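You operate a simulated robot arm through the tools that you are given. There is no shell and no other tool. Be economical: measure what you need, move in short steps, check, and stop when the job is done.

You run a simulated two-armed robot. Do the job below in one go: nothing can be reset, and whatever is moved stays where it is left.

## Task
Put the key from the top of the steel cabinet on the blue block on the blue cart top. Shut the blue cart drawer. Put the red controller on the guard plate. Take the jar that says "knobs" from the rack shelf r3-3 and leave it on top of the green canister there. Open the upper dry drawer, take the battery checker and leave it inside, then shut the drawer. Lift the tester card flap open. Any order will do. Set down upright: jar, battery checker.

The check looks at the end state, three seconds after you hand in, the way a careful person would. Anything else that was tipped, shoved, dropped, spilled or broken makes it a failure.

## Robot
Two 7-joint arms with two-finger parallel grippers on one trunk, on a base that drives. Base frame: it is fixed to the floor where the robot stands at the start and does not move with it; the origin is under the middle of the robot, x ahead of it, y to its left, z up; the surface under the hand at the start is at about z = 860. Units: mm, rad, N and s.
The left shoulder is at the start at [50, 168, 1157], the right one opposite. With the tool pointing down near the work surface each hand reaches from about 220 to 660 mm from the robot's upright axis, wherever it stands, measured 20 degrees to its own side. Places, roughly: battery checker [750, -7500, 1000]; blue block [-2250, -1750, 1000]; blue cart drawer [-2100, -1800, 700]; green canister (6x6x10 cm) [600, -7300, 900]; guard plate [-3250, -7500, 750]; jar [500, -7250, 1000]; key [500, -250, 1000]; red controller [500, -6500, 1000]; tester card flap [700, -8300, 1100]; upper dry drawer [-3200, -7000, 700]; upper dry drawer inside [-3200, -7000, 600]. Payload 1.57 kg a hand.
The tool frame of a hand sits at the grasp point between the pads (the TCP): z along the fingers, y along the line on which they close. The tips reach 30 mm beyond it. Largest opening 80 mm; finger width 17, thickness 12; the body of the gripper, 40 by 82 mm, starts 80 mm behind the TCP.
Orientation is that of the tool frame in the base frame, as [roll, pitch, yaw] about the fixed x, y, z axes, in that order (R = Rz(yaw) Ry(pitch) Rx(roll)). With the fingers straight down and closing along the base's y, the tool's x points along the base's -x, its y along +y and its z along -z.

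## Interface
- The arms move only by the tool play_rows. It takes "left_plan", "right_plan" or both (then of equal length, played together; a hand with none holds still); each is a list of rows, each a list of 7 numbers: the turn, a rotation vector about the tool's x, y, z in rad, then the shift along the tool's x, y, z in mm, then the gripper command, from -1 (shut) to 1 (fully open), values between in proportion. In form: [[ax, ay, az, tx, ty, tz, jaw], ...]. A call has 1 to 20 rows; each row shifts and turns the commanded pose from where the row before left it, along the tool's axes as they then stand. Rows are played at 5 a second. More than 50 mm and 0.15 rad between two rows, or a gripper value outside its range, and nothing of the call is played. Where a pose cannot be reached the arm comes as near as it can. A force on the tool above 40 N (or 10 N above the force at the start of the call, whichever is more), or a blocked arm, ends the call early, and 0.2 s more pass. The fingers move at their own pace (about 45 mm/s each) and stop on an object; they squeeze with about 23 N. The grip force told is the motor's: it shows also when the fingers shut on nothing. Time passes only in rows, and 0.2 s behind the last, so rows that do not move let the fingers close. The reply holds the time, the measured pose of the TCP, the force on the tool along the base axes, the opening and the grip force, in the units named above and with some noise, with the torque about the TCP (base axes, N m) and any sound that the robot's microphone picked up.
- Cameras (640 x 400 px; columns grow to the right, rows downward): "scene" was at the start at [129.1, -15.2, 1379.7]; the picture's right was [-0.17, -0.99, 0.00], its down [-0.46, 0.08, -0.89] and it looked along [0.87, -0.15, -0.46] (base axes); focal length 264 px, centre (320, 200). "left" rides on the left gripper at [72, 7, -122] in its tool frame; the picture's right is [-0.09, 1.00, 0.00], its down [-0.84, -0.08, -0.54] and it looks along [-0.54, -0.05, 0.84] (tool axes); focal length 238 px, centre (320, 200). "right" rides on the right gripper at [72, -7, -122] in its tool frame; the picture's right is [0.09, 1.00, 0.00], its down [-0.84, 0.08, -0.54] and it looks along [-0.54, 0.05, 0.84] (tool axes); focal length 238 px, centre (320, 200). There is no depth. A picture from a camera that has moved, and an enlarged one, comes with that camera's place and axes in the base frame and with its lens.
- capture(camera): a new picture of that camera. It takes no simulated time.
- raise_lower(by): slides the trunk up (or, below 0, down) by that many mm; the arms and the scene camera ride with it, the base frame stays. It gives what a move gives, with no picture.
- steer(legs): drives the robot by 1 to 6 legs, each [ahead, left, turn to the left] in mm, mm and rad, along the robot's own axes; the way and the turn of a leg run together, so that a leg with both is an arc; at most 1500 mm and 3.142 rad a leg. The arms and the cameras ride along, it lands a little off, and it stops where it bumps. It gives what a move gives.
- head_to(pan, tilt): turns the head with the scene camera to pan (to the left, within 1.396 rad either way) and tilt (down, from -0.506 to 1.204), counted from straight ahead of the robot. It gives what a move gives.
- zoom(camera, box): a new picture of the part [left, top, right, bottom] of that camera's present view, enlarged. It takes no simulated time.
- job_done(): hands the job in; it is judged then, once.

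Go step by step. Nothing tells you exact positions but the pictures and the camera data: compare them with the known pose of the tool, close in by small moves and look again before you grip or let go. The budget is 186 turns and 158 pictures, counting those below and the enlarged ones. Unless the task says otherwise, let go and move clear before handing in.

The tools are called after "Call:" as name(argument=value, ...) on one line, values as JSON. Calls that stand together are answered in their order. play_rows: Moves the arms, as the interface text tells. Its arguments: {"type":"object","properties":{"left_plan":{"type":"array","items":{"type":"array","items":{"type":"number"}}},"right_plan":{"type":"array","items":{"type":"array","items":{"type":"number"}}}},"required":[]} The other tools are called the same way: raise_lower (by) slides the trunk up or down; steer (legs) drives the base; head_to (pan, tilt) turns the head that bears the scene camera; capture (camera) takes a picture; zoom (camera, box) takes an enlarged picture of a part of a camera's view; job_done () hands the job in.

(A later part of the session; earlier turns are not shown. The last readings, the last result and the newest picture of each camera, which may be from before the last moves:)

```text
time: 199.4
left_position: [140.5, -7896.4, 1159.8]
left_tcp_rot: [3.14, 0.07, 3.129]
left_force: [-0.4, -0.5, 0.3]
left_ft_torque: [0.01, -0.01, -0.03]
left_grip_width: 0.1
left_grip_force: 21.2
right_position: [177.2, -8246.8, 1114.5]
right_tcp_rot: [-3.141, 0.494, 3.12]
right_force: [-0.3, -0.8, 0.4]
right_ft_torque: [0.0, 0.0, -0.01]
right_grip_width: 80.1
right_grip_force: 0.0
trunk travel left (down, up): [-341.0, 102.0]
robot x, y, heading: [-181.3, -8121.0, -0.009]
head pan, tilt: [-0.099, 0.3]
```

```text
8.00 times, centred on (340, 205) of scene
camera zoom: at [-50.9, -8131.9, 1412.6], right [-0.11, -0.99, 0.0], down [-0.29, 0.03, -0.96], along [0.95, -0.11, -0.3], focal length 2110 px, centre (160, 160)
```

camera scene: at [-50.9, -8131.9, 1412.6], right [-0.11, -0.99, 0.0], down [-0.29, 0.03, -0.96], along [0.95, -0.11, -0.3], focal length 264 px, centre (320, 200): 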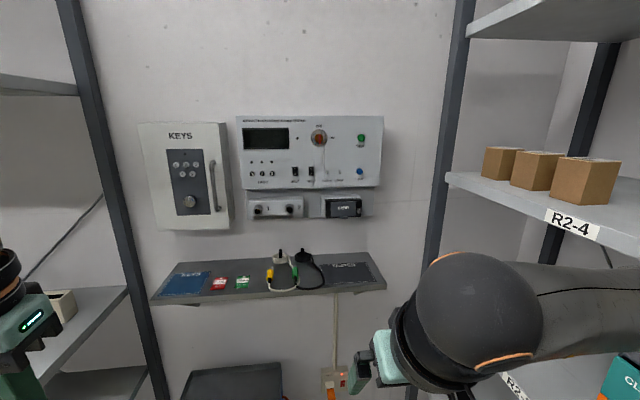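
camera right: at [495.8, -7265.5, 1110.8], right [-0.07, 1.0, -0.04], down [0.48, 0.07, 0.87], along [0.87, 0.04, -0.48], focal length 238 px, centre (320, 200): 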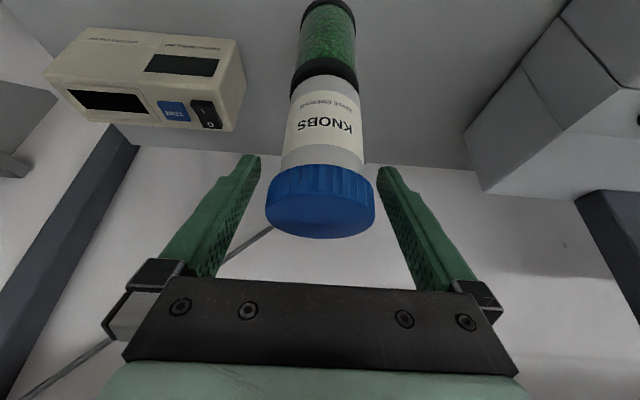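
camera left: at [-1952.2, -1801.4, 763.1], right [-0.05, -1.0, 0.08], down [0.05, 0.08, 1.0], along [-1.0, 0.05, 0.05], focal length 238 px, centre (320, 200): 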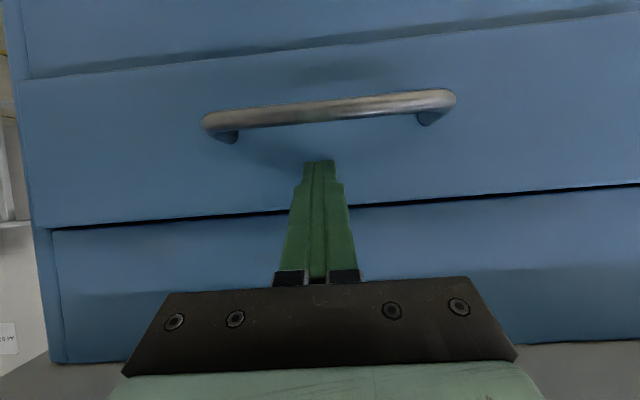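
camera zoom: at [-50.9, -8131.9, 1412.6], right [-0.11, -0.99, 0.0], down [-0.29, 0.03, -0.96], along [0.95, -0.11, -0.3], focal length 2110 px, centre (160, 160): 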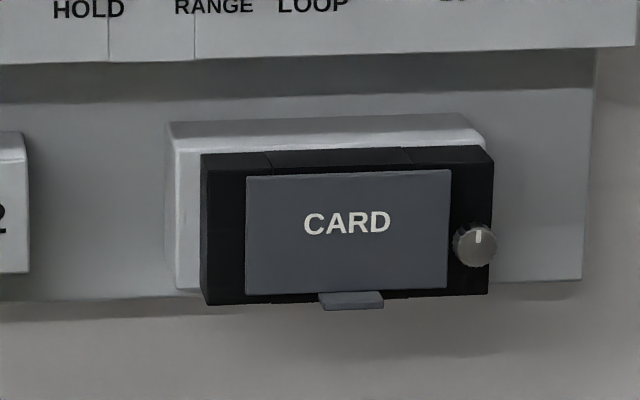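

The card flap is hinged at the top, with a small tab at its lower edge at about (700,-8292,1116). I'll shut the right gripper, level it to point forward, and move nearer for a better look.

Call:
play_rows(right_plan=[[0, -0.14, 0, 0, 0, 0, -1], [0, -0.14, 0, 0, 0, 0, -1], [0, -0.14, 0, 0, 0, 0, -1], [0, -0.14, 0, 0, 0, 0, -1], [0, -0.14, 0, 0, 0, 0, -1], [0, -0.14, 0, 0, 0, 0, -1], [0, -0.14, 0, 0, 0, 0, -1]])

Call:
steer(legs=[[200, 0, 0.01]])

Call:
capture(camera="right")

Call:
capture(camera="scene")

```text
time: 201.0
left_position: [141.9, -7895.8, 1160.1]
left_tcp_rot: [-3.14, 0.071, 3.129]
left_force: [0.3, 0.2, -0.4]
left_ft_torque: [0.0, -0.02, 0.01]
left_grip_width: 0.0
left_grip_force: 21.3
right_position: [224.7, -8203.3, 1128.7]
right_tcp_rot: [-3.132, 1.479, 3.126]
right_force: [0.4, 0.5, 0.0]
right_ft_torque: [0.0, 0.0, 0.01]
right_grip_width: 0.0
right_grip_force: 21.5
right hand out of reach, approached as far as the arm can: row 3, 4, 5, 6
trunk travel left (down, up): [-341.0, 102.0]
robot x, y, heading: [-179.7, -8119.0, -0.01]
head pan, tilt: [-0.099, 0.3]
```

```text
time: 202.6
left_position: [337.6, -7895.6, 1158.8]
left_tcp_rot: [3.141, 0.07, 3.14]
left_force: [-0.1, 0.1, 0.6]
left_ft_torque: [-0.01, 0.02, 0.02]
left_grip_width: 0.0
left_grip_force: 21.5
right_position: [425.2, -8200.8, 1126.5]
right_tcp_rot: [-3.132, 1.474, 3.136]
right_force: [0.8, 0.0, 0.0]
right_ft_torque: [0.0, -0.01, -0.01]
right_grip_width: 0.1
right_grip_force: 21.2
trunk travel left (down, up): [-341.0, 102.0]
robot x, y, heading: [14.6, -8121.4, -0.0]
head pan, tilt: [-0.099, 0.3]
```

```text
69 pictures are left
camera right: at [297.0, -8206.2, 1068.7], right [0.01, 1.0, -0.09], down [-0.46, 0.08, 0.89], along [0.89, 0.04, 0.46], focal length 238 px, centre (320, 200)
```

right: 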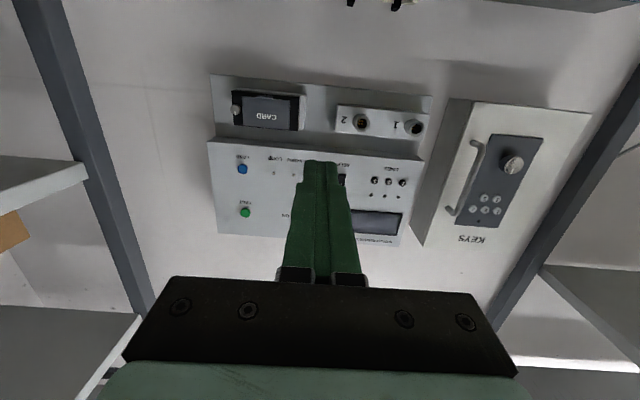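

```text
68 pictures are left
camera scene: at [148.0, -8131.8, 1412.5], right [-0.1, -0.99, 0.0], down [-0.29, 0.03, -0.95], along [0.95, -0.1, -0.3], focal length 264 px, centre (320, 200)
```

scene: 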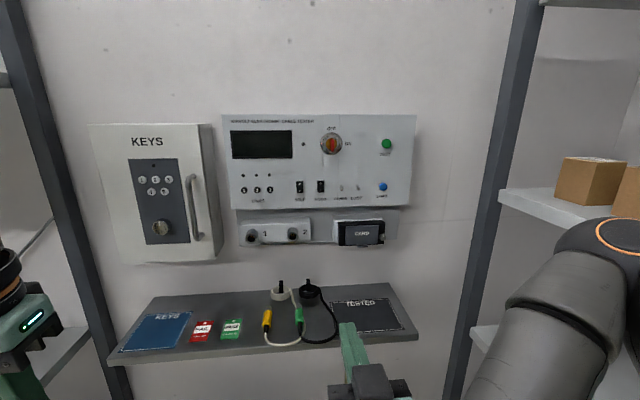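

The tab is at about (733,-8293,1104). I'll drive 130 mm nearer and use the arm to line up under it.

Call:
steer(legs=[[130, 0, 0]])

Call:
play_rows(right_plan=[[0, 0, 0, 10, -30, 0, -1], [0, 0, 0, 10, -30, 0, -1], [0, 0, 0, 10, -30, 0, -1], [0, 0, 0, 10, 0, 0, -1]])

Call:
capture(camera="right")

Call:
capture(camera="scene")

```text
time: 203.8
left_position: [466.9, -7893.8, 1159.8]
left_tcp_rot: [3.14, 0.07, 3.142]
left_force: [-0.1, 0.2, 0.2]
left_ft_torque: [0.01, 0.03, -0.03]
left_grip_width: 0.1
left_grip_force: 21.9
right_position: [553.6, -8201.2, 1127.3]
right_tcp_rot: [-3.133, 1.472, 3.137]
right_force: [-0.1, 0.0, -0.3]
right_ft_torque: [0.01, -0.01, 0.02]
right_grip_width: 0.0
right_grip_force: 21.2
trunk travel left (down, up): [-341.0, 102.0]
robot x, y, heading: [147.0, -8126.2, 0.001]
head pan, tilt: [-0.099, 0.3]
```

```text
time: 204.8
left_position: [465.9, -7895.4, 1159.9]
left_tcp_rot: [3.139, 0.071, 3.141]
left_force: [-0.5, 0.2, 1.1]
left_ft_torque: [-0.01, -0.05, 0.0]
left_grip_width: 0.0
left_grip_force: 21.1
right_position: [587.2, -8262.8, 1077.8]
right_tcp_rot: [-3.139, 1.474, 3.128]
right_force: [-0.2, -0.4, -0.8]
right_ft_torque: [0.01, -0.01, 0.0]
right_grip_width: 0.0
right_grip_force: 21.6
right hand out of reach, approached as far as the arm can: row 1, 2, 3
trunk travel left (down, up): [-341.0, 102.0]
robot x, y, heading: [146.0, -8122.6, 0.002]
head pan, tilt: [-0.099, 0.3]
```

```text
67 pictures are left
camera right: at [460.0, -8267.6, 1018.2], right [0.0, 1.0, -0.09], down [-0.46, 0.08, 0.89], along [0.89, 0.04, 0.46], focal length 238 px, centre (320, 200)
```

right: 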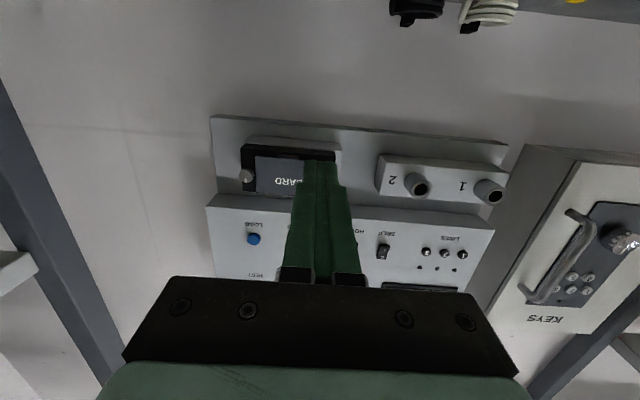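

```text
66 pictures are left
camera scene: at [276.7, -8131.7, 1412.6], right [-0.1, -0.99, 0.0], down [-0.29, 0.03, -0.96], along [0.95, -0.1, -0.3], focal length 264 px, centre (320, 200)
```

scene: 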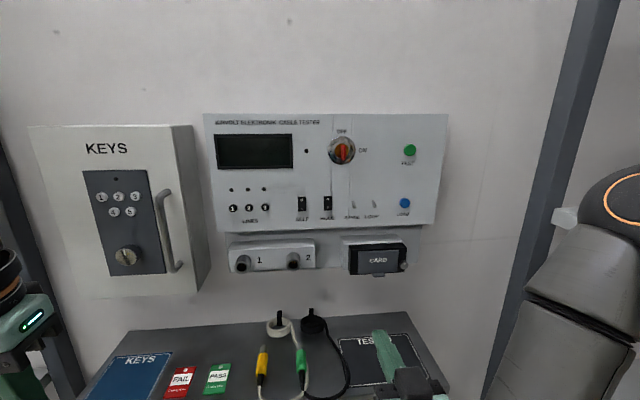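

Call:
zoom(camera="right", box=[220, 120, 360, 220])

Call:
zoom(camera="scene", box=[330, 230, 430, 300])

```text
4.00 times, centred on (290, 170) of right
camera zoom: at [460.0, -8267.6, 1018.2], right [0.0, 1.0, -0.09], down [-0.46, 0.08, 0.89], along [0.89, 0.04, 0.46], focal length 953 px, centre (440, 320)
```

zoom: 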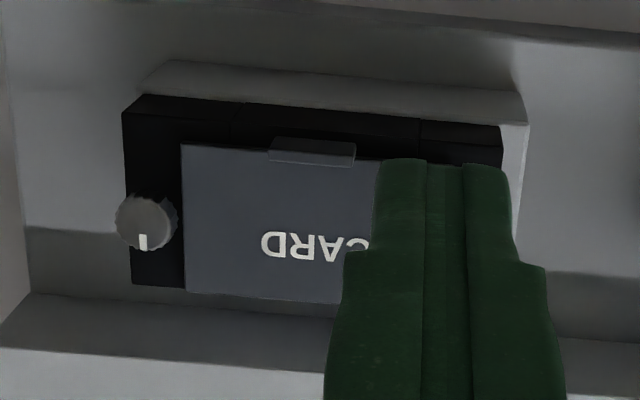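

```text
5.71 times, centred on (380, 265) of scene
camera zoom: at [276.7, -8131.7, 1412.6], right [-0.1, -0.99, 0.0], down [-0.29, 0.03, -0.96], along [0.95, -0.1, -0.3], focal length 1507 px, centre (-23, -171)
```

zoom: 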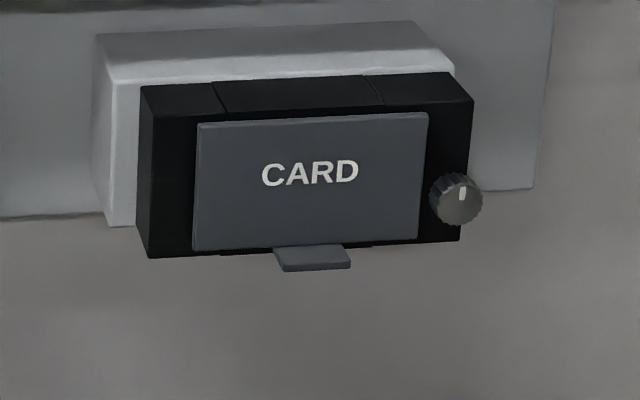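

The tab's front edge is at about (722,-8297,1107). I'll slide the shut fingers in beneath it.

Call:
play_rows(right_plan=[[0, 0, 0, -3.7, -12, 36, -1], [0, 0, 0, -3.7, -11, 36, -1], [0, 0, 0, -3.7, -11, 36, -1]])

Call:
zoom(camera="right", box=[200, 80, 440, 230])

Call:
zoom(camera="scene", box=[330, 230, 430, 300])

```text
time: 205.6
left_position: [465.3, -7895.2, 1159.5]
left_tcp_rot: [3.141, 0.069, -3.141]
left_force: [0.3, 0.1, -0.7]
left_ft_torque: [0.02, -0.01, -0.03]
left_grip_width: 0.0
left_grip_force: 21.9
right_position: [687.5, -8252.4, 1102.7]
right_tcp_rot: [-3.125, 1.471, 3.14]
right_force: [0.9, -0.1, -0.5]
right_ft_torque: [0.01, 0.02, -0.02]
right_grip_width: 0.1
right_grip_force: 21.4
right hand out of reach, approached as far as the arm can: row 1, 2, 3
trunk travel left (down, up): [-341.0, 102.0]
robot x, y, heading: [145.3, -8127.0, -0.002]
head pan, tilt: [-0.099, 0.3]
```

```text
2.67 times, centred on (320, 155) of right
camera zoom: at [559.5, -8258.5, 1043.4], right [0.01, 1.0, -0.09], down [-0.45, 0.09, 0.89], along [0.89, 0.04, 0.45], focal length 636 px, centre (320, 320)
```

zoom: 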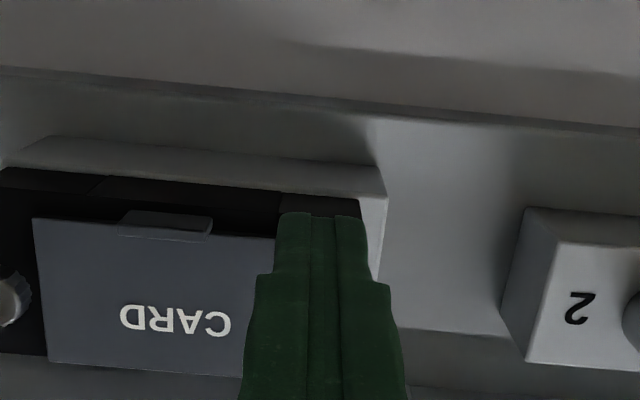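

```text
5.71 times, centred on (380, 265) of scene
camera zoom: at [276.8, -8131.7, 1412.5], right [-0.1, -0.99, 0.0], down [-0.29, 0.03, -0.96], along [0.95, -0.1, -0.3], focal length 1507 px, centre (-23, -171)
```

zoom: 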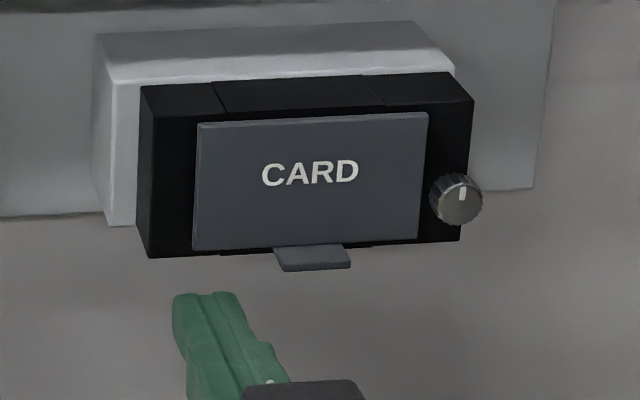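

The arm won't go further right in this posture. I'll lower the trunk 25 mm and strafe the base right 45 mm so the fingers come under the tab.

Call:
raise_lower(by=-25)

Call:
steer(legs=[[0, -45, 0]])

Call:
zoom(camera="right", box=[200, 80, 440, 230])

Call:
zoom(camera="scene", box=[320, 210, 440, 300])

```text
time: 206.3
left_position: [466.4, -7894.2, 1134.4]
left_tcp_rot: [3.139, 0.072, 3.141]
left_force: [-0.2, -0.8, 0.1]
left_ft_torque: [0.0, -0.02, 0.02]
left_grip_width: 0.1
left_grip_force: 21.2
right_position: [686.3, -8253.6, 1076.8]
right_tcp_rot: [-3.129, 1.471, 3.137]
right_force: [-0.1, -0.2, 0.2]
right_ft_torque: [-0.01, 0.03, 0.0]
right_grip_width: 0.1
right_grip_force: 21.3
trunk travel left (down, up): [-316.0, 127.0]
robot x, y, heading: [143.4, -8118.4, -0.0]
head pan, tilt: [-0.099, 0.3]
```

```text
time: 207.4
left_position: [465.3, -7940.4, 1135.2]
left_tcp_rot: [3.14, 0.07, 3.139]
left_force: [-0.3, -0.2, -0.2]
left_ft_torque: [0.01, -0.02, 0.0]
left_grip_width: 0.1
left_grip_force: 21.5
right_position: [686.4, -8299.2, 1076.6]
right_tcp_rot: [-3.133, 1.47, 3.132]
right_force: [0.0, -0.3, -0.1]
right_ft_torque: [0.01, 0.02, 0.03]
right_grip_width: 0.1
right_grip_force: 21.7
trunk travel left (down, up): [-316.0, 127.0]
robot x, y, heading: [141.9, -8169.5, -0.0]
head pan, tilt: [-0.099, 0.3]
```

```text
2.67 times, centred on (320, 155) of right
camera zoom: at [558.7, -8304.9, 1018.2], right [0.01, 1.0, -0.09], down [-0.45, 0.09, 0.89], along [0.89, 0.03, 0.45], focal length 636 px, centre (320, 320)
```

zoom: 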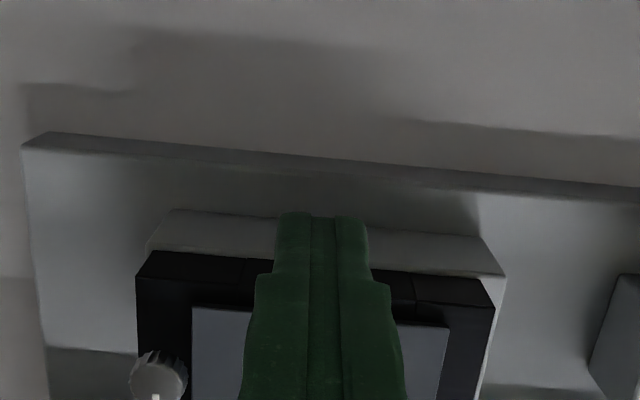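

```text
4.44 times, centred on (380, 255) of scene
camera zoom: at [276.5, -8178.1, 1387.6], right [-0.1, -0.99, 0.0], down [-0.29, 0.03, -0.96], along [0.95, -0.1, -0.3], focal length 1172 px, centre (53, -44)
```

zoom: 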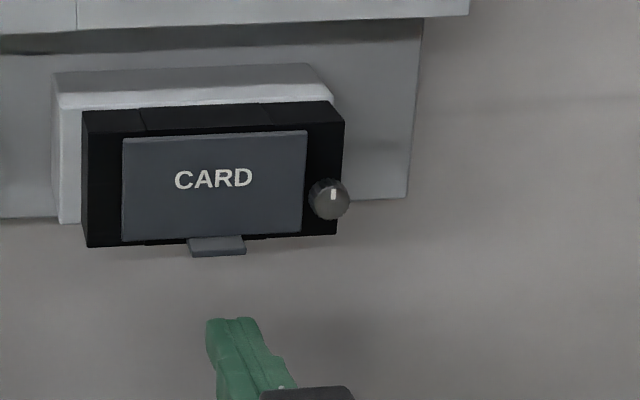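

The fingers are aligned below the tab. I'll move 13 mm forward and raise the trunk in steps to lift the flap.

Call:
steer(legs=[[13, 0, 0]])

Call:
raise_lower(by=40)

Call:
zoom(camera="scene", box=[320, 210, 440, 300])

```text
time: 208.2
left_position: [479.1, -7939.3, 1134.4]
left_tcp_rot: [3.14, 0.07, 3.14]
left_force: [0.6, -0.9, 0.2]
left_ft_torque: [-0.06, 0.04, -0.05]
left_grip_width: 0.1
left_grip_force: 21.0
right_position: [699.2, -8300.5, 1076.5]
right_tcp_rot: [-3.128, 1.469, 3.136]
right_force: [0.3, 0.4, -0.6]
right_ft_torque: [0.0, -0.04, 0.01]
right_grip_width: 0.0
right_grip_force: 21.4
trunk travel left (down, up): [-316.0, 127.0]
robot x, y, heading: [159.0, -8169.4, -0.003]
head pan, tilt: [-0.099, 0.3]
```

```text
time: 209.0
left_position: [478.4, -7939.9, 1175.0]
left_tcp_rot: [3.14, 0.069, 3.141]
left_force: [0.0, -0.3, -0.2]
left_ft_torque: [0.02, 0.0, -0.01]
left_grip_width: 0.0
left_grip_force: 21.4
right_position: [694.2, -8300.3, 1100.7]
right_tcp_rot: [-3.085, 1.423, -3.101]
right_force: [-0.7, 0.0, -4.6]
right_ft_torque: [0.03, 0.14, -0.09]
right_grip_width: 0.0
right_grip_force: 21.5
trunk travel left (down, up): [-355.0, 87.0]
robot x, y, heading: [161.2, -8168.7, -0.005]
head pan, tilt: [-0.099, 0.3]
stopped: the force on the tool passed its limit at 45 N (the readings are from after the stop); the commanded pose is now the measured one
```

```text
4.44 times, centred on (380, 255) of scene
camera zoom: at [289.0, -8177.5, 1427.3], right [-0.1, -0.99, 0.0], down [-0.29, 0.03, -0.96], along [0.95, -0.1, -0.3], focal length 1172 px, centre (53, -44)
```

zoom: 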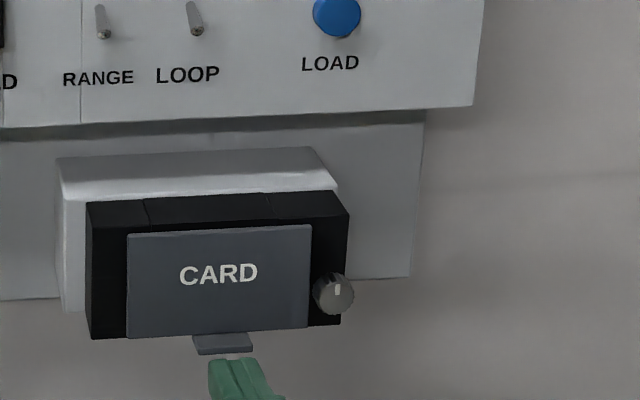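

It didn't open by pushing straight up: the lever is too short. I'll pinch the tab by its sides instead and pull it along its arc. First I back off and open the fingers.

Call:
raise_lower(by=-12)

Call:
steer(legs=[[-30, 0, 0]])

Call:
play_rows(right_plan=[[0, 0, 0, 0, 0, 0, 0.1], [0, 0, 0, 0, 0, 0, 0.1], [0, 0, 0, 0, 0, 0, 0.1]])

Call:
raise_lower(by=18)

Call:
zoom(camera="scene", box=[320, 230, 440, 320])

Call:
zoom(camera="right", box=[200, 80, 440, 230])

```text
time: 209.6
left_position: [479.5, -7940.2, 1161.5]
left_tcp_rot: [3.141, 0.073, 3.139]
left_force: [-0.4, 0.0, -0.3]
left_ft_torque: [-0.02, 0.01, 0.01]
left_grip_width: 0.0
left_grip_force: 21.5
right_position: [694.4, -8299.5, 1089.8]
right_tcp_rot: [-3.093, 1.43, -3.103]
right_force: [-0.7, -0.3, -0.6]
right_ft_torque: [0.0, 0.0, 0.01]
right_grip_width: 0.0
right_grip_force: 21.3
trunk travel left (down, up): [-343.0, 99.0]
robot x, y, heading: [158.7, -8168.6, 0.003]
head pan, tilt: [-0.099, 0.3]
```

```text
time: 210.4
left_position: [448.0, -7939.7, 1163.5]
left_tcp_rot: [3.14, 0.072, 3.141]
left_force: [0.1, 0.4, 0.0]
left_ft_torque: [0.03, -0.03, 0.0]
left_grip_width: 0.0
left_grip_force: 21.6
right_position: [662.5, -8299.9, 1090.3]
right_tcp_rot: [-3.09, 1.43, -3.105]
right_force: [-0.3, 0.1, 0.8]
right_ft_torque: [0.03, 0.03, 0.04]
right_grip_width: 0.1
right_grip_force: 21.0
trunk travel left (down, up): [-343.0, 99.0]
robot x, y, heading: [123.3, -8167.7, -0.003]
head pan, tilt: [-0.099, 0.3]
```

```text
time: 211.2
left_position: [448.2, -7941.2, 1162.1]
left_tcp_rot: [3.141, 0.07, 3.14]
left_force: [0.0, -0.2, -0.6]
left_ft_torque: [0.02, 0.02, 0.04]
left_grip_width: 0.0
left_grip_force: 21.4
right_position: [665.0, -8299.3, 1089.6]
right_tcp_rot: [-3.09, 1.427, -3.106]
right_force: [1.2, 0.9, -0.3]
right_ft_torque: [0.01, -0.02, 0.03]
right_grip_width: 44.1
right_grip_force: 0.1
trunk travel left (down, up): [-343.0, 99.0]
robot x, y, heading: [128.2, -8165.5, -0.0]
head pan, tilt: [-0.099, 0.3]
```

```text
time: 211.8
left_position: [449.4, -7940.4, 1180.0]
left_tcp_rot: [3.142, 0.069, 3.141]
left_force: [0.0, 0.3, 0.2]
left_ft_torque: [-0.01, -0.02, 0.0]
left_grip_width: 0.2
left_grip_force: 21.3
right_position: [664.8, -8298.6, 1108.1]
right_tcp_rot: [-3.09, 1.428, -3.106]
right_force: [0.3, 0.3, -0.8]
right_ft_torque: [0.0, 0.04, -0.01]
right_grip_width: 44.2
right_grip_force: 0.1
trunk travel left (down, up): [-361.0, 81.0]
robot x, y, heading: [125.5, -8165.9, -0.004]
head pan, tilt: [-0.099, 0.3]
```

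```text
4.44 times, centred on (380, 275) of scene
camera zoom: at [259.7, -8177.4, 1432.8], right [-0.1, -0.99, 0.0], down [-0.29, 0.03, -0.96], along [0.95, -0.1, -0.3], focal length 1172 px, centre (53, -133)
```

zoom: 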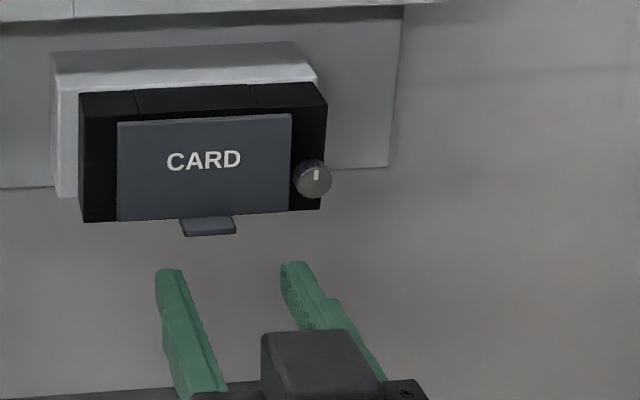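

```text
2.67 times, centred on (320, 155) of right
camera zoom: at [534.7, -8305.4, 1054.8], right [0.0, 1.0, -0.1], down [-0.42, 0.09, 0.9], along [0.91, 0.04, 0.41], focal length 636 px, centre (320, 320)
```

zoom: 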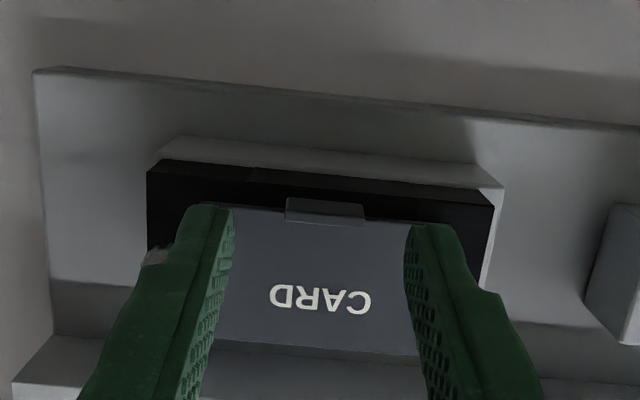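

The tab is centred between the fingers at the right height. I'll drive forward 35 mm and close on it.

Call:
steer(legs=[[35, 0, 0]])

Call:
play_rows(right_plan=[[0, 0, 0, 0, 0, 0, -1], [0, 0, 0, 0, 0, 0, -1], [0, 0, 0, 0, 0, 0, -1]])

Call:
zoom(camera="scene", box=[320, 230, 440, 320])

```text
time: 212.7
left_position: [484.9, -7940.7, 1180.0]
left_tcp_rot: [3.14, 0.071, 3.139]
left_force: [-0.1, -0.3, 0.2]
left_ft_torque: [0.02, 0.02, -0.01]
left_grip_width: 0.0
left_grip_force: 21.9
right_position: [700.9, -8298.4, 1108.0]
right_tcp_rot: [-3.091, 1.427, -3.103]
right_force: [1.1, 0.1, 0.5]
right_ft_torque: [0.0, -0.02, 0.01]
right_grip_width: 44.1
right_grip_force: 0.0
trunk travel left (down, up): [-361.0, 81.0]
robot x, y, heading: [163.1, -8163.0, -0.001]
head pan, tilt: [-0.099, 0.3]
```

```text
time: 213.5
left_position: [482.8, -7939.5, 1180.4]
left_tcp_rot: [3.142, 0.072, 3.141]
left_force: [0.4, -0.1, 1.1]
left_ft_torque: [-0.01, -0.02, -0.01]
left_grip_width: 0.2
left_grip_force: 21.4
right_position: [698.8, -8297.8, 1107.7]
right_tcp_rot: [-3.09, 1.427, -3.097]
right_force: [-0.3, 5.7, 0.2]
right_ft_torque: [0.1, -0.05, 0.22]
right_grip_width: 24.3
right_grip_force: 30.0
trunk travel left (down, up): [-361.0, 81.0]
robot x, y, heading: [160.4, -8167.7, 0.001]
head pan, tilt: [-0.099, 0.3]
```

```text
4.44 times, centred on (380, 275) of scene
camera zoom: at [294.0, -8176.6, 1432.8], right [-0.1, -0.99, 0.0], down [-0.29, 0.03, -0.96], along [0.95, -0.1, -0.3], focal length 1172 px, centre (53, -133)
```

zoom: 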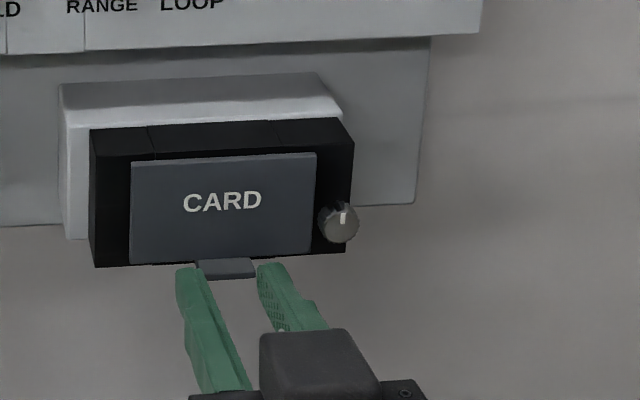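

The tab is pinched (24.3 mm). I'll pull it outward along the flap's arc.

Call:
play_rows(right_plan=[[0, 0, 0, -0.5, 0, -4.4, -1], [0, 0, 0, -0.5, 0, -4.4, -1], [0, 0, 0, -1.2, 0, -4.2, -1], [0, 0, 0, -1.3, 0, -4.2, -1]])

Call:
zoom(camera="scene", box=[320, 230, 440, 320])

```text
time: 214.5
left_position: [483.8, -7940.2, 1179.4]
left_tcp_rot: [3.139, 0.069, 3.138]
left_force: [0.5, -0.2, -0.5]
left_ft_torque: [0.0, -0.01, 0.0]
left_grip_width: 0.0
left_grip_force: 21.4
right_position: [681.9, -8299.2, 1113.6]
right_tcp_rot: [-3.083, 1.427, -3.101]
right_force: [0.1, 0.2, 0.2]
right_ft_torque: [0.0, 0.03, 0.01]
right_grip_width: 0.1
right_grip_force: 21.0
trunk travel left (down, up): [-361.0, 81.0]
robot x, y, heading: [163.7, -8169.9, -0.002]
head pan, tilt: [-0.099, 0.3]
```

```text
4.44 times, centred on (380, 275) of scene
camera zoom: at [294.5, -8177.2, 1432.7], right [-0.1, -0.99, 0.0], down [-0.29, 0.03, -0.96], along [0.95, -0.1, -0.3], focal length 1172 px, centre (53, -133)
```

zoom: 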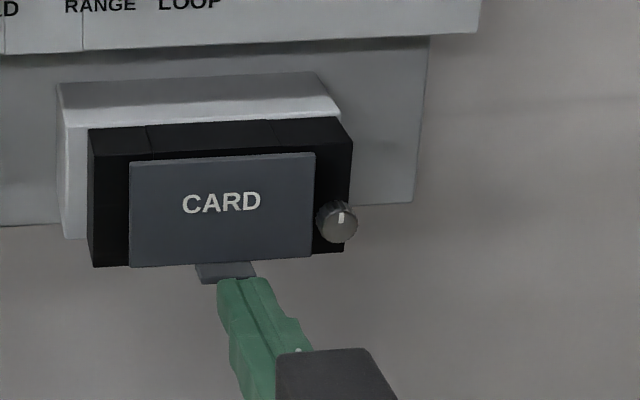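

The fingers slipped off, though the flap may have moved a little. I'll look closely at the flap and the knob.

Call:
zoom(camera="scene", box=[330, 255, 410, 305])

Call:
zoom(camera="right", box=[220, 120, 400, 230])

```text
8.00 times, centred on (370, 280) of scene
camera zoom: at [294.5, -8177.2, 1432.7], right [-0.1, -0.99, 0.0], down [-0.29, 0.03, -0.96], along [0.95, -0.1, -0.3], focal length 2110 px, centre (-80, -440)
```

zoom: 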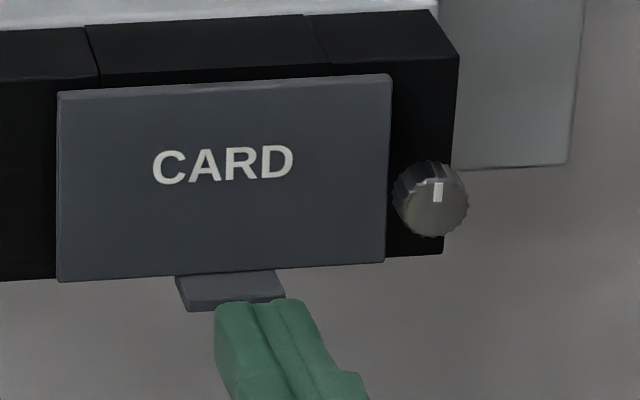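

```text
3.56 times, centred on (310, 175) of right
camera zoom: at [552.4, -8305.3, 1060.5], right [0.0, 0.99, -0.1], down [-0.42, 0.09, 0.9], along [0.91, 0.04, 0.41], focal length 848 px, centre (356, 289)
```

zoom: 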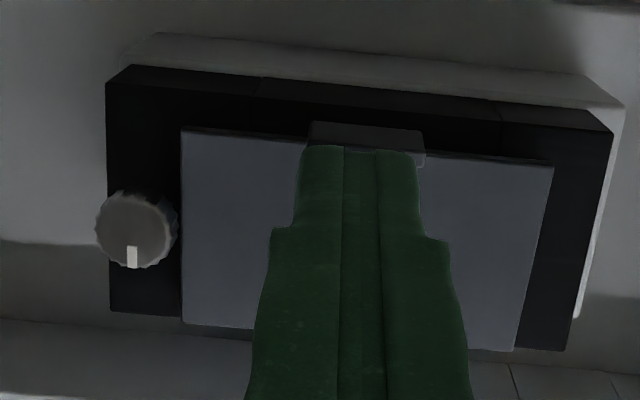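

The flap did move out a few millimetres and stays there, so it's a stiff hinge. I'll grip the tab again, deeper and a little lower, and pull more gently along the arc.

Call:
play_rows(right_plan=[[0, 0, 0, 0, 0, 0, 0.1], [0, 0, 0, 0, 0, 0, 0.1], [0, 0, 0, 3.3, 0, 12, 0.1], [0, 0, 0, 3.3, 0, 12, 0.1], [0, 0, 0, 0, 0, 0, -1], [0, 0, 0, 0, 0, 0, -1], [0, 0, 0, 0, 0, 0, -1], [0, 0, 0, 0, 0, 0, -1]])

Call:
zoom(camera="scene", box=[330, 255, 410, 305])

```text
time: 216.3
left_position: [483.0, -7939.4, 1179.5]
left_tcp_rot: [3.141, 0.073, 3.14]
left_force: [0.5, -0.3, -0.6]
left_ft_torque: [0.01, -0.01, 0.0]
left_grip_width: 0.1
left_grip_force: 21.4
right_position: [705.3, -8297.5, 1103.9]
right_tcp_rot: [-3.086, 1.427, -3.098]
right_force: [-0.7, 5.7, -1.9]
right_ft_torque: [0.09, -0.07, 0.49]
right_grip_width: 24.2
right_grip_force: 36.2
trunk travel left (down, up): [-361.0, 81.0]
robot x, y, heading: [159.6, -8167.5, 0.0]
head pan, tilt: [-0.099, 0.3]
```

```text
8.00 times, centred on (370, 280) of scene
camera zoom: at [294.2, -8176.5, 1432.8], right [-0.1, -0.99, 0.0], down [-0.29, 0.03, -0.96], along [0.95, -0.1, -0.3], focal length 2110 px, centre (-80, -440)
```

zoom: 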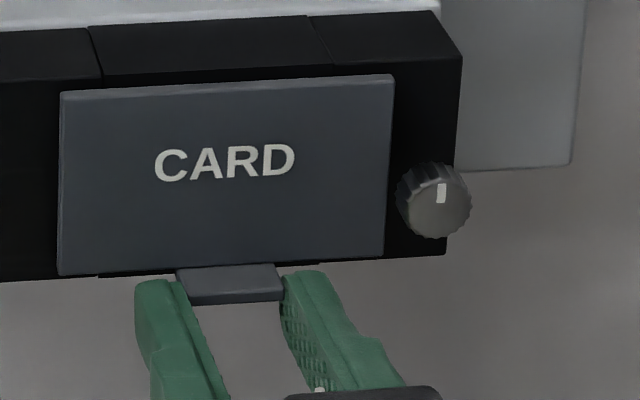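

It's gripped deeper now. I'll pull slowly.

Call:
play_rows(right_plan=[[0, 0, 0, -0.2, 0, -3, -1], [0, 0, 0, -0.2, 0, -3, -1], [0, 0, 0, -0.3, 0, -3, -1], [0, 0, 0, -0.8, 0, -3, -1]])

Call:
zoom(camera="scene", box=[330, 255, 410, 305])

```text
time: 217.3
left_position: [486.2, -7938.2, 1179.2]
left_tcp_rot: [3.141, 0.067, 3.139]
left_force: [-0.4, 0.5, 0.3]
left_ft_torque: [0.02, -0.02, -0.03]
left_grip_width: 0.0
left_grip_force: 21.3
right_position: [694.9, -8297.7, 1107.7]
right_tcp_rot: [-3.079, 1.425, -3.092]
right_force: [16.0, 10.7, -1.9]
right_ft_torque: [0.1, 0.95, 0.47]
right_grip_width: 24.4
right_grip_force: 36.5
trunk travel left (down, up): [-361.0, 81.0]
robot x, y, heading: [159.2, -8167.6, 0.003]
head pan, tilt: [-0.099, 0.3]
```

```text
8.00 times, centred on (370, 280) of scene
camera zoom: at [297.0, -8175.8, 1432.5], right [-0.1, -0.99, 0.0], down [-0.3, 0.03, -0.95], along [0.95, -0.1, -0.3], focal length 2110 px, centre (-80, -440)
```

zoom: 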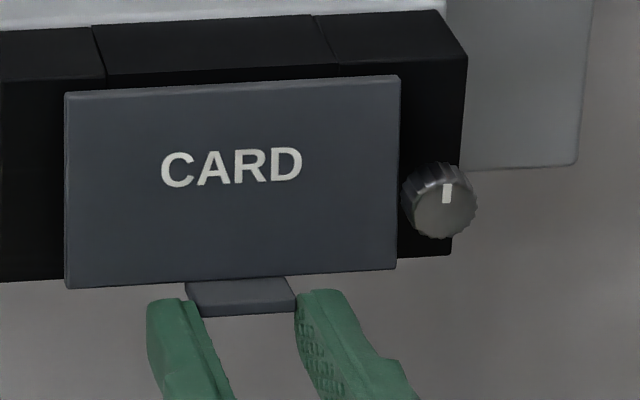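

The flap follows. I'll continue along the arc.

Call:
play_rows(right_plan=[[0, 0, 0, -1.2, 0, -3.8, -1], [0, 0, 0, -1.2, 0, -3.8, -1], [0, 0, 0, -2, 0, -4, -1], [0, 0, 0, -2, 0, -4, -1], [0, 0, 0, -2.7, 0, -3.6, -1], [0, 0, 0, -2.7, 0, -3.6, -1]])

Call:
zoom(camera="scene", box=[320, 240, 420, 310])

```text
time: 218.7
left_position: [487.6, -7939.4, 1179.4]
left_tcp_rot: [3.141, 0.068, 3.139]
left_force: [0.0, -0.3, -0.1]
left_ft_torque: [-0.01, -0.02, 0.01]
left_grip_width: 0.1
left_grip_force: 21.3
right_position: [675.2, -8297.1, 1117.6]
right_tcp_rot: [-3.078, 1.414, -3.087]
right_force: [6.9, 7.6, -16.7]
right_ft_torque: [0.07, 1.37, 0.23]
right_grip_width: 24.5
right_grip_force: 36.5
trunk travel left (down, up): [-361.0, 81.0]
robot x, y, heading: [160.2, -8163.5, 0.002]
head pan, tilt: [-0.099, 0.3]
```

```text
5.71 times, centred on (370, 275) of scene
camera zoom: at [297.0, -8176.6, 1432.3], right [-0.1, -0.99, 0.0], down [-0.3, 0.03, -0.95], along [0.95, -0.1, -0.3], focal length 1507 px, centre (34, -229)
```

zoom: 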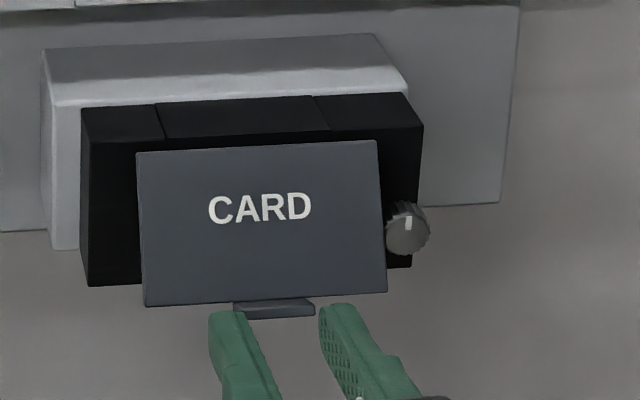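

I'll continue upward along the arc.

Call:
play_rows(right_plan=[[0, 0, 0, -3.3, 0, -3, -1], [0, 0, 0, -3.3, 0, -3, -1], [0, 0, 0, -3.8, 0, -2.4, -1], [0, 0, 0, -3.8, 0, -2.4, -1], [0, 0, 0, -4.1, 0, -1.7, -1], [0, 0, 0, -4.1, 0, -1.7, -1], [0, 0, 0, -4.3, 0, -1, -1], [0, 0, 0, -4.3, 0, -1, -1]])

Call:
zoom(camera="scene", box=[320, 230, 420, 310])

```text
time: 220.5
left_position: [483.7, -7940.3, 1181.0]
left_tcp_rot: [3.141, 0.071, 3.14]
left_force: [-0.5, 0.8, -0.1]
left_ft_torque: [-0.05, -0.01, -0.02]
left_grip_width: 0.3
left_grip_force: 21.5
right_position: [661.6, -8299.4, 1156.3]
right_tcp_rot: [-3.088, 1.427, -3.099]
right_force: [-0.5, 1.0, 0.1]
right_ft_torque: [-0.01, 0.01, -0.01]
right_grip_width: 0.0
right_grip_force: 21.7
trunk travel left (down, up): [-361.0, 81.0]
robot x, y, heading: [163.5, -8165.4, -0.0]
head pan, tilt: [-0.099, 0.3]
```

```text
5.00 times, centred on (370, 270) of scene
camera zoom: at [294.2, -8177.5, 1432.8], right [-0.1, -0.99, 0.0], down [-0.29, 0.03, -0.96], along [0.95, -0.1, -0.3], focal length 1319 px, centre (70, -150)
```

zoom: 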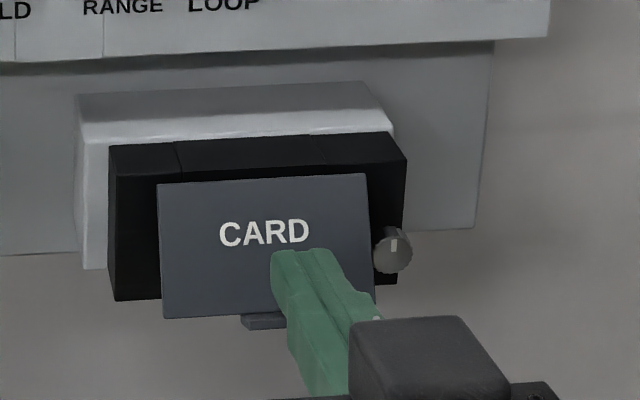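

The grip slipped off, but the flap stays about 40° open. I'll go beneath it with the shut fingers and lift from the inside.

Call:
steer(legs=[[-45, 0, 0]])

Call:
raise_lower(by=-78)

Call:
steer(legs=[[75, 0, 0]])

Call:
zoom(camera="scene", box=[310, 200, 440, 300])

Call:
zoom(camera="right", box=[200, 100, 440, 250])

```text
time: 221.4
left_position: [438.0, -7940.6, 1179.9]
left_tcp_rot: [3.14, 0.072, 3.14]
left_force: [-0.6, -1.0, 0.0]
left_ft_torque: [0.0, -0.02, 0.02]
left_grip_width: 0.0
left_grip_force: 21.0
right_position: [615.9, -8298.8, 1156.5]
right_tcp_rot: [-3.09, 1.43, -3.105]
right_force: [-0.7, -0.1, 0.4]
right_ft_torque: [-0.02, 0.02, -0.01]
right_grip_width: 0.0
right_grip_force: 21.1
trunk travel left (down, up): [-361.0, 81.0]
robot x, y, heading: [117.3, -8167.1, 0.001]
head pan, tilt: [-0.099, 0.3]
```

```text
time: 222.6
left_position: [439.7, -7939.6, 1102.7]
left_tcp_rot: [-3.141, 0.072, 3.141]
left_force: [0.2, -0.5, -0.4]
left_ft_torque: [0.02, -0.02, 0.0]
left_grip_width: 0.1
left_grip_force: 21.4
right_position: [617.7, -8298.7, 1077.3]
right_tcp_rot: [-3.092, 1.429, -3.106]
right_force: [0.3, -0.2, -0.2]
right_ft_torque: [0.01, -0.01, 0.01]
right_grip_width: 0.1
right_grip_force: 21.3
trunk travel left (down, up): [-283.0, 159.0]
robot x, y, heading: [119.8, -8167.1, -0.002]
head pan, tilt: [-0.099, 0.3]
```

```text
time: 223.6
left_position: [514.4, -7940.4, 1100.4]
left_tcp_rot: [-3.141, 0.07, 3.14]
left_force: [-1.0, 0.8, -0.2]
left_ft_torque: [0.0, 0.06, 0.01]
left_grip_width: 0.1
left_grip_force: 21.5
right_position: [692.6, -8299.2, 1076.3]
right_tcp_rot: [-3.091, 1.426, -3.103]
right_force: [0.5, -0.5, 0.2]
right_ft_torque: [0.05, -0.02, -0.01]
right_grip_width: 0.0
right_grip_force: 21.6
trunk travel left (down, up): [-283.0, 159.0]
robot x, y, heading: [193.1, -8168.6, -0.001]
head pan, tilt: [-0.099, 0.3]
```

```text
4.00 times, centred on (375, 250) of scene
camera zoom: at [325.5, -8177.5, 1354.7], right [-0.1, -0.99, 0.0], down [-0.3, 0.03, -0.95], along [0.95, -0.1, -0.3], focal length 1055 px, centre (100, 0)
```

zoom: 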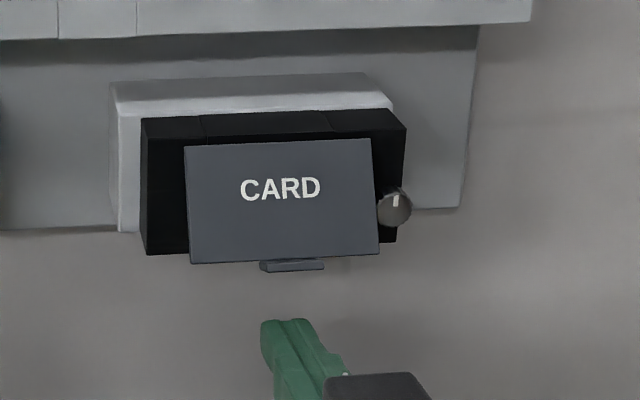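

```text
2.67 times, centred on (320, 175) of right
camera zoom: at [562.8, -8305.1, 1023.8], right [0.0, 1.0, -0.1], down [-0.42, 0.09, 0.91], along [0.91, 0.04, 0.41], focal length 636 px, centre (320, 267)
```

zoom: 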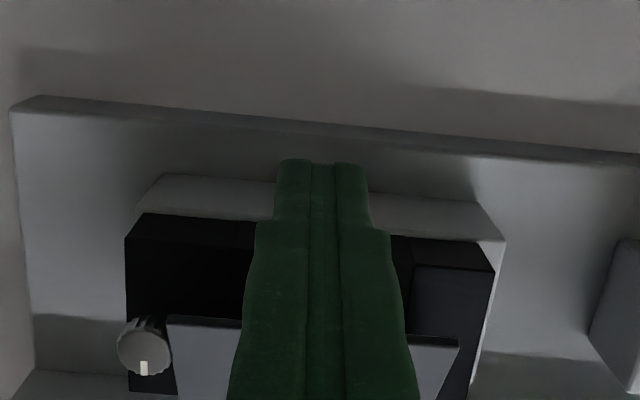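

The fingers are under the open flap. I'll lift with the trunk.

Call:
raise_lower(by=58)

Call:
zoom(camera="scene", box=[310, 220, 440, 320])

```text
time: 224.3
left_position: [513.5, -7939.8, 1148.1]
left_tcp_rot: [-3.142, 0.071, 3.139]
left_force: [0.2, 0.1, -0.1]
left_ft_torque: [-0.03, -0.02, 0.01]
left_grip_width: 0.1
left_grip_force: 21.5
right_position: [685.2, -8298.9, 1108.4]
right_tcp_rot: [-3.053, 1.384, -3.06]
right_force: [-1.6, -0.2, -1.7]
right_ft_torque: [0.01, 0.05, -0.03]
right_grip_width: 0.0
right_grip_force: 21.1
trunk travel left (down, up): [-328.0, 114.0]
robot x, y, heading: [192.9, -8167.0, -0.002]
head pan, tilt: [-0.099, 0.3]
stopped: the force on the tool passed its limit at 49 N (the readings are from after the stop); the commanded pose is now the measured one
```

```text
4.00 times, centred on (375, 270) of scene
camera zoom: at [324.0, -8177.4, 1400.5], right [-0.1, -0.99, 0.0], down [-0.29, 0.03, -0.96], along [0.95, -0.1, -0.3], focal length 1055 px, centre (100, -80)
```

zoom: 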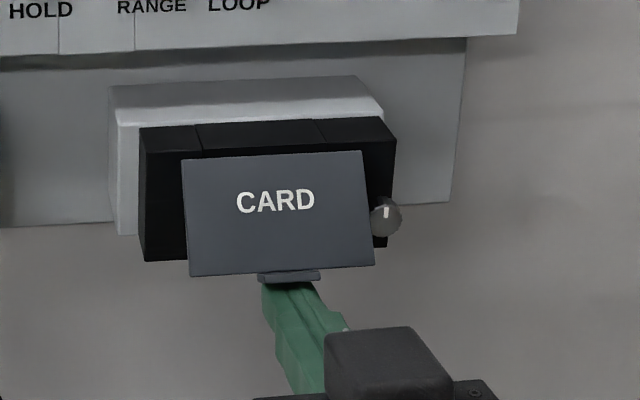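

Trunk lifting is too abrupt, since the force spikes. I'll lift with slow arm steps instead.

Call:
play_rows(right_plan=[[0, 0, 0, -2.5, 0, -0.5, -1], [0, 0, 0, -2.5, 0, -0.5, -1], [0, 0, 0, -2.5, 0, -0.5, -1], [0, 0, 0, -2.5, 0, -0.5, -1], [0, 0, 0, -2.5, 0, -0.5, -1], [0, 0, 0, -2.5, 0, -0.5, -1]])

Call:
zoom(camera="scene", box=[310, 220, 440, 320])

```text
time: 225.4
left_position: [513.6, -7941.0, 1147.9]
left_tcp_rot: [3.141, 0.072, -3.141]
left_force: [0.3, -0.1, -0.2]
left_ft_torque: [0.02, 0.01, -0.05]
left_grip_width: 0.0
left_grip_force: 21.1
right_position: [683.3, -8298.9, 1109.6]
right_tcp_rot: [-3.041, 1.356, -3.044]
right_force: [-1.9, -1.0, -3.0]
right_ft_torque: [-0.03, 0.07, -0.05]
right_grip_width: 0.2
right_grip_force: 21.4
trunk travel left (down, up): [-328.0, 114.0]
robot x, y, heading: [192.6, -8168.2, -0.002]
head pan, tilt: [-0.099, 0.3]
stopped in row 5 (right hand): the force on the tool passed its limit at 41 N (the readings are from after the stop); the commanded pose is now the measured one
```

```text
4.00 times, centred on (375, 270) of scene
camera zoom: at [324.1, -8177.5, 1400.3], right [-0.1, -0.99, 0.0], down [-0.29, 0.03, -0.96], along [0.95, -0.1, -0.3], focal length 1055 px, centre (100, -80)
```

zoom: 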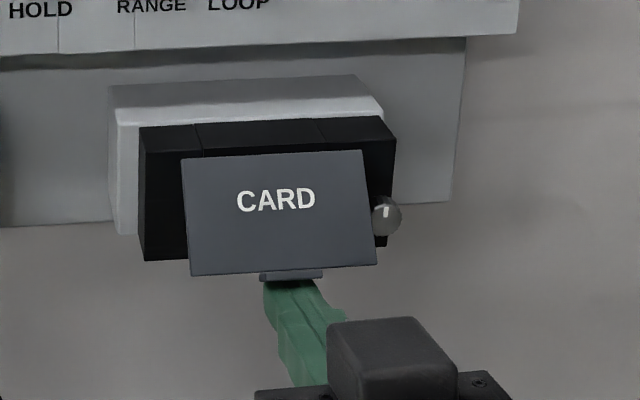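

The finger jams by friction when pushed straight up. I'll move it along the flap's own arc, outward and up together.

Call:
play_rows(right_plan=[[0, 0, 0, -2, 0, -0.5, -1], [0, 0, 0, -2.7, 0, -3.5, -1], [0, 0, 0, -2.7, 0, -3.5, -1], [0, 0, 0, -3.3, 0, -3, -1], [0, 0, 0, -3.3, 0, -3, -1], [0, 0, 0, -3.7, 0, -2.4, -1], [0, 0, 0, -3.7, 0, -2.4, -1]])

Call:
zoom(camera="scene", box=[310, 220, 440, 320])

```text
time: 227.0
left_position: [512.9, -7938.6, 1147.0]
left_tcp_rot: [-3.14, 0.071, 3.141]
left_force: [-0.1, -0.4, -0.5]
left_ft_torque: [0.0, -0.03, 0.0]
left_grip_width: 0.1
left_grip_force: 21.6
right_position: [669.9, -8295.8, 1136.6]
right_tcp_rot: [-3.026, 1.358, -3.029]
right_force: [-0.1, -0.5, 0.3]
right_ft_torque: [0.01, 0.03, 0.01]
right_grip_width: 0.1
right_grip_force: 21.5
trunk travel left (down, up): [-328.0, 114.0]
robot x, y, heading: [189.9, -8172.0, -0.003]
head pan, tilt: [-0.099, 0.3]
```

```text
4.00 times, centred on (375, 270) of scene
camera zoom: at [323.9, -8175.1, 1400.4], right [-0.1, -0.99, 0.0], down [-0.29, 0.03, -0.96], along [0.95, -0.1, -0.3], focal length 1055 px, centre (100, -80)
```

zoom: 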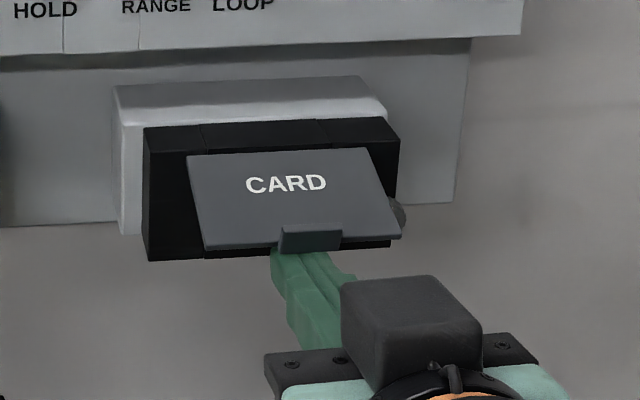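

That works: the flap is now well up. I'll continue upward.

Call:
play_rows(right_plan=[[0, 0, 0, -4.2, 0, -1.9, -1], [0, 0, 0, -4.2, 0, -1.9, -1], [0, 0, 0, -4.4, 0, -1, -1], [0, 0, 0, -4.4, 0, -1, -1], [0, 0, 0, -4.4, 0, -1, -1], [0, 0, 0, -4.6, 0, 0, -1], [0, 0, 0, -4.6, 0, 0, -1]])

Call:
zoom(camera="scene", box=[310, 200, 440, 300])

```text
time: 228.8
left_position: [509.7, -7927.1, 1144.6]
left_tcp_rot: [-3.13, 0.073, 3.14]
left_force: [0.6, -0.8, 0.3]
left_ft_torque: [-0.06, -0.03, 0.01]
left_grip_width: 0.2
left_grip_force: 21.0
right_position: [661.4, -8272.9, 1182.7]
right_tcp_rot: [-2.845, 1.387, -2.826]
right_force: [-0.3, -1.3, -0.1]
right_ft_torque: [-0.02, 0.02, -0.01]
right_grip_width: 0.1
right_grip_force: 21.3
trunk travel left (down, up): [-328.0, 114.0]
robot x, y, heading: [194.2, -8170.5, 0.002]
head pan, tilt: [-0.099, 0.3]
stopped in row 7 (right hand): the arm was blocked; the commanded pose is now the measured one
```

```text
4.00 times, centred on (375, 250) of scene
camera zoom: at [318.8, -8161.3, 1399.2], right [-0.1, -0.99, 0.01], down [-0.29, 0.02, -0.96], along [0.95, -0.1, -0.29], focal length 1055 px, centre (100, 0)
```

zoom: 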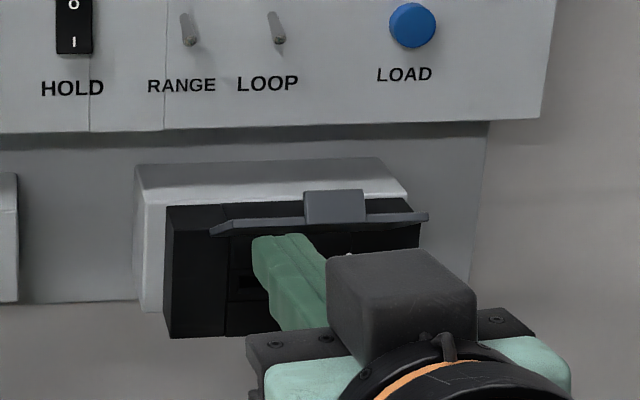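

The flap is up at about 90°+. The arm got blocked by something, so I'll check what's touching on my right before moving.

Call:
head_to(pan=-1.1, tilt=0.4)

Call:
capture(camera="scene")

```text
time: 230.1
left_position: [510.4, -7927.4, 1145.1]
left_tcp_rot: [-3.127, 0.076, -3.14]
left_force: [0.7, 0.1, 0.1]
left_ft_torque: [0.0, -0.01, -0.03]
left_grip_width: 0.0
left_grip_force: 21.5
right_position: [662.4, -8275.2, 1180.8]
right_tcp_rot: [-2.863, 1.385, -2.849]
right_force: [-0.2, -0.1, -0.4]
right_ft_torque: [-0.01, -0.01, 0.03]
right_grip_width: 0.1
right_grip_force: 21.6
trunk travel left (down, up): [-328.0, 114.0]
robot x, y, heading: [194.2, -8170.1, -0.002]
head pan, tilt: [-1.1, 0.4]
```

```text
42 pictures are left
camera scene: at [268.2, -8233.8, 1391.9], right [-0.89, -0.45, 0.0], down [-0.17, 0.33, -0.93], along [0.42, -0.83, -0.37], focal length 264 px, centre (320, 200)
```

scene: 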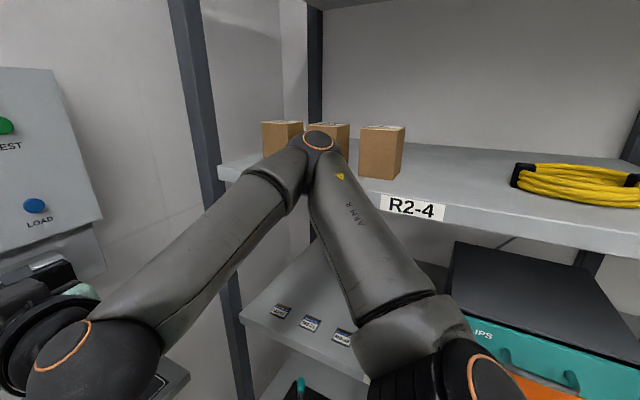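

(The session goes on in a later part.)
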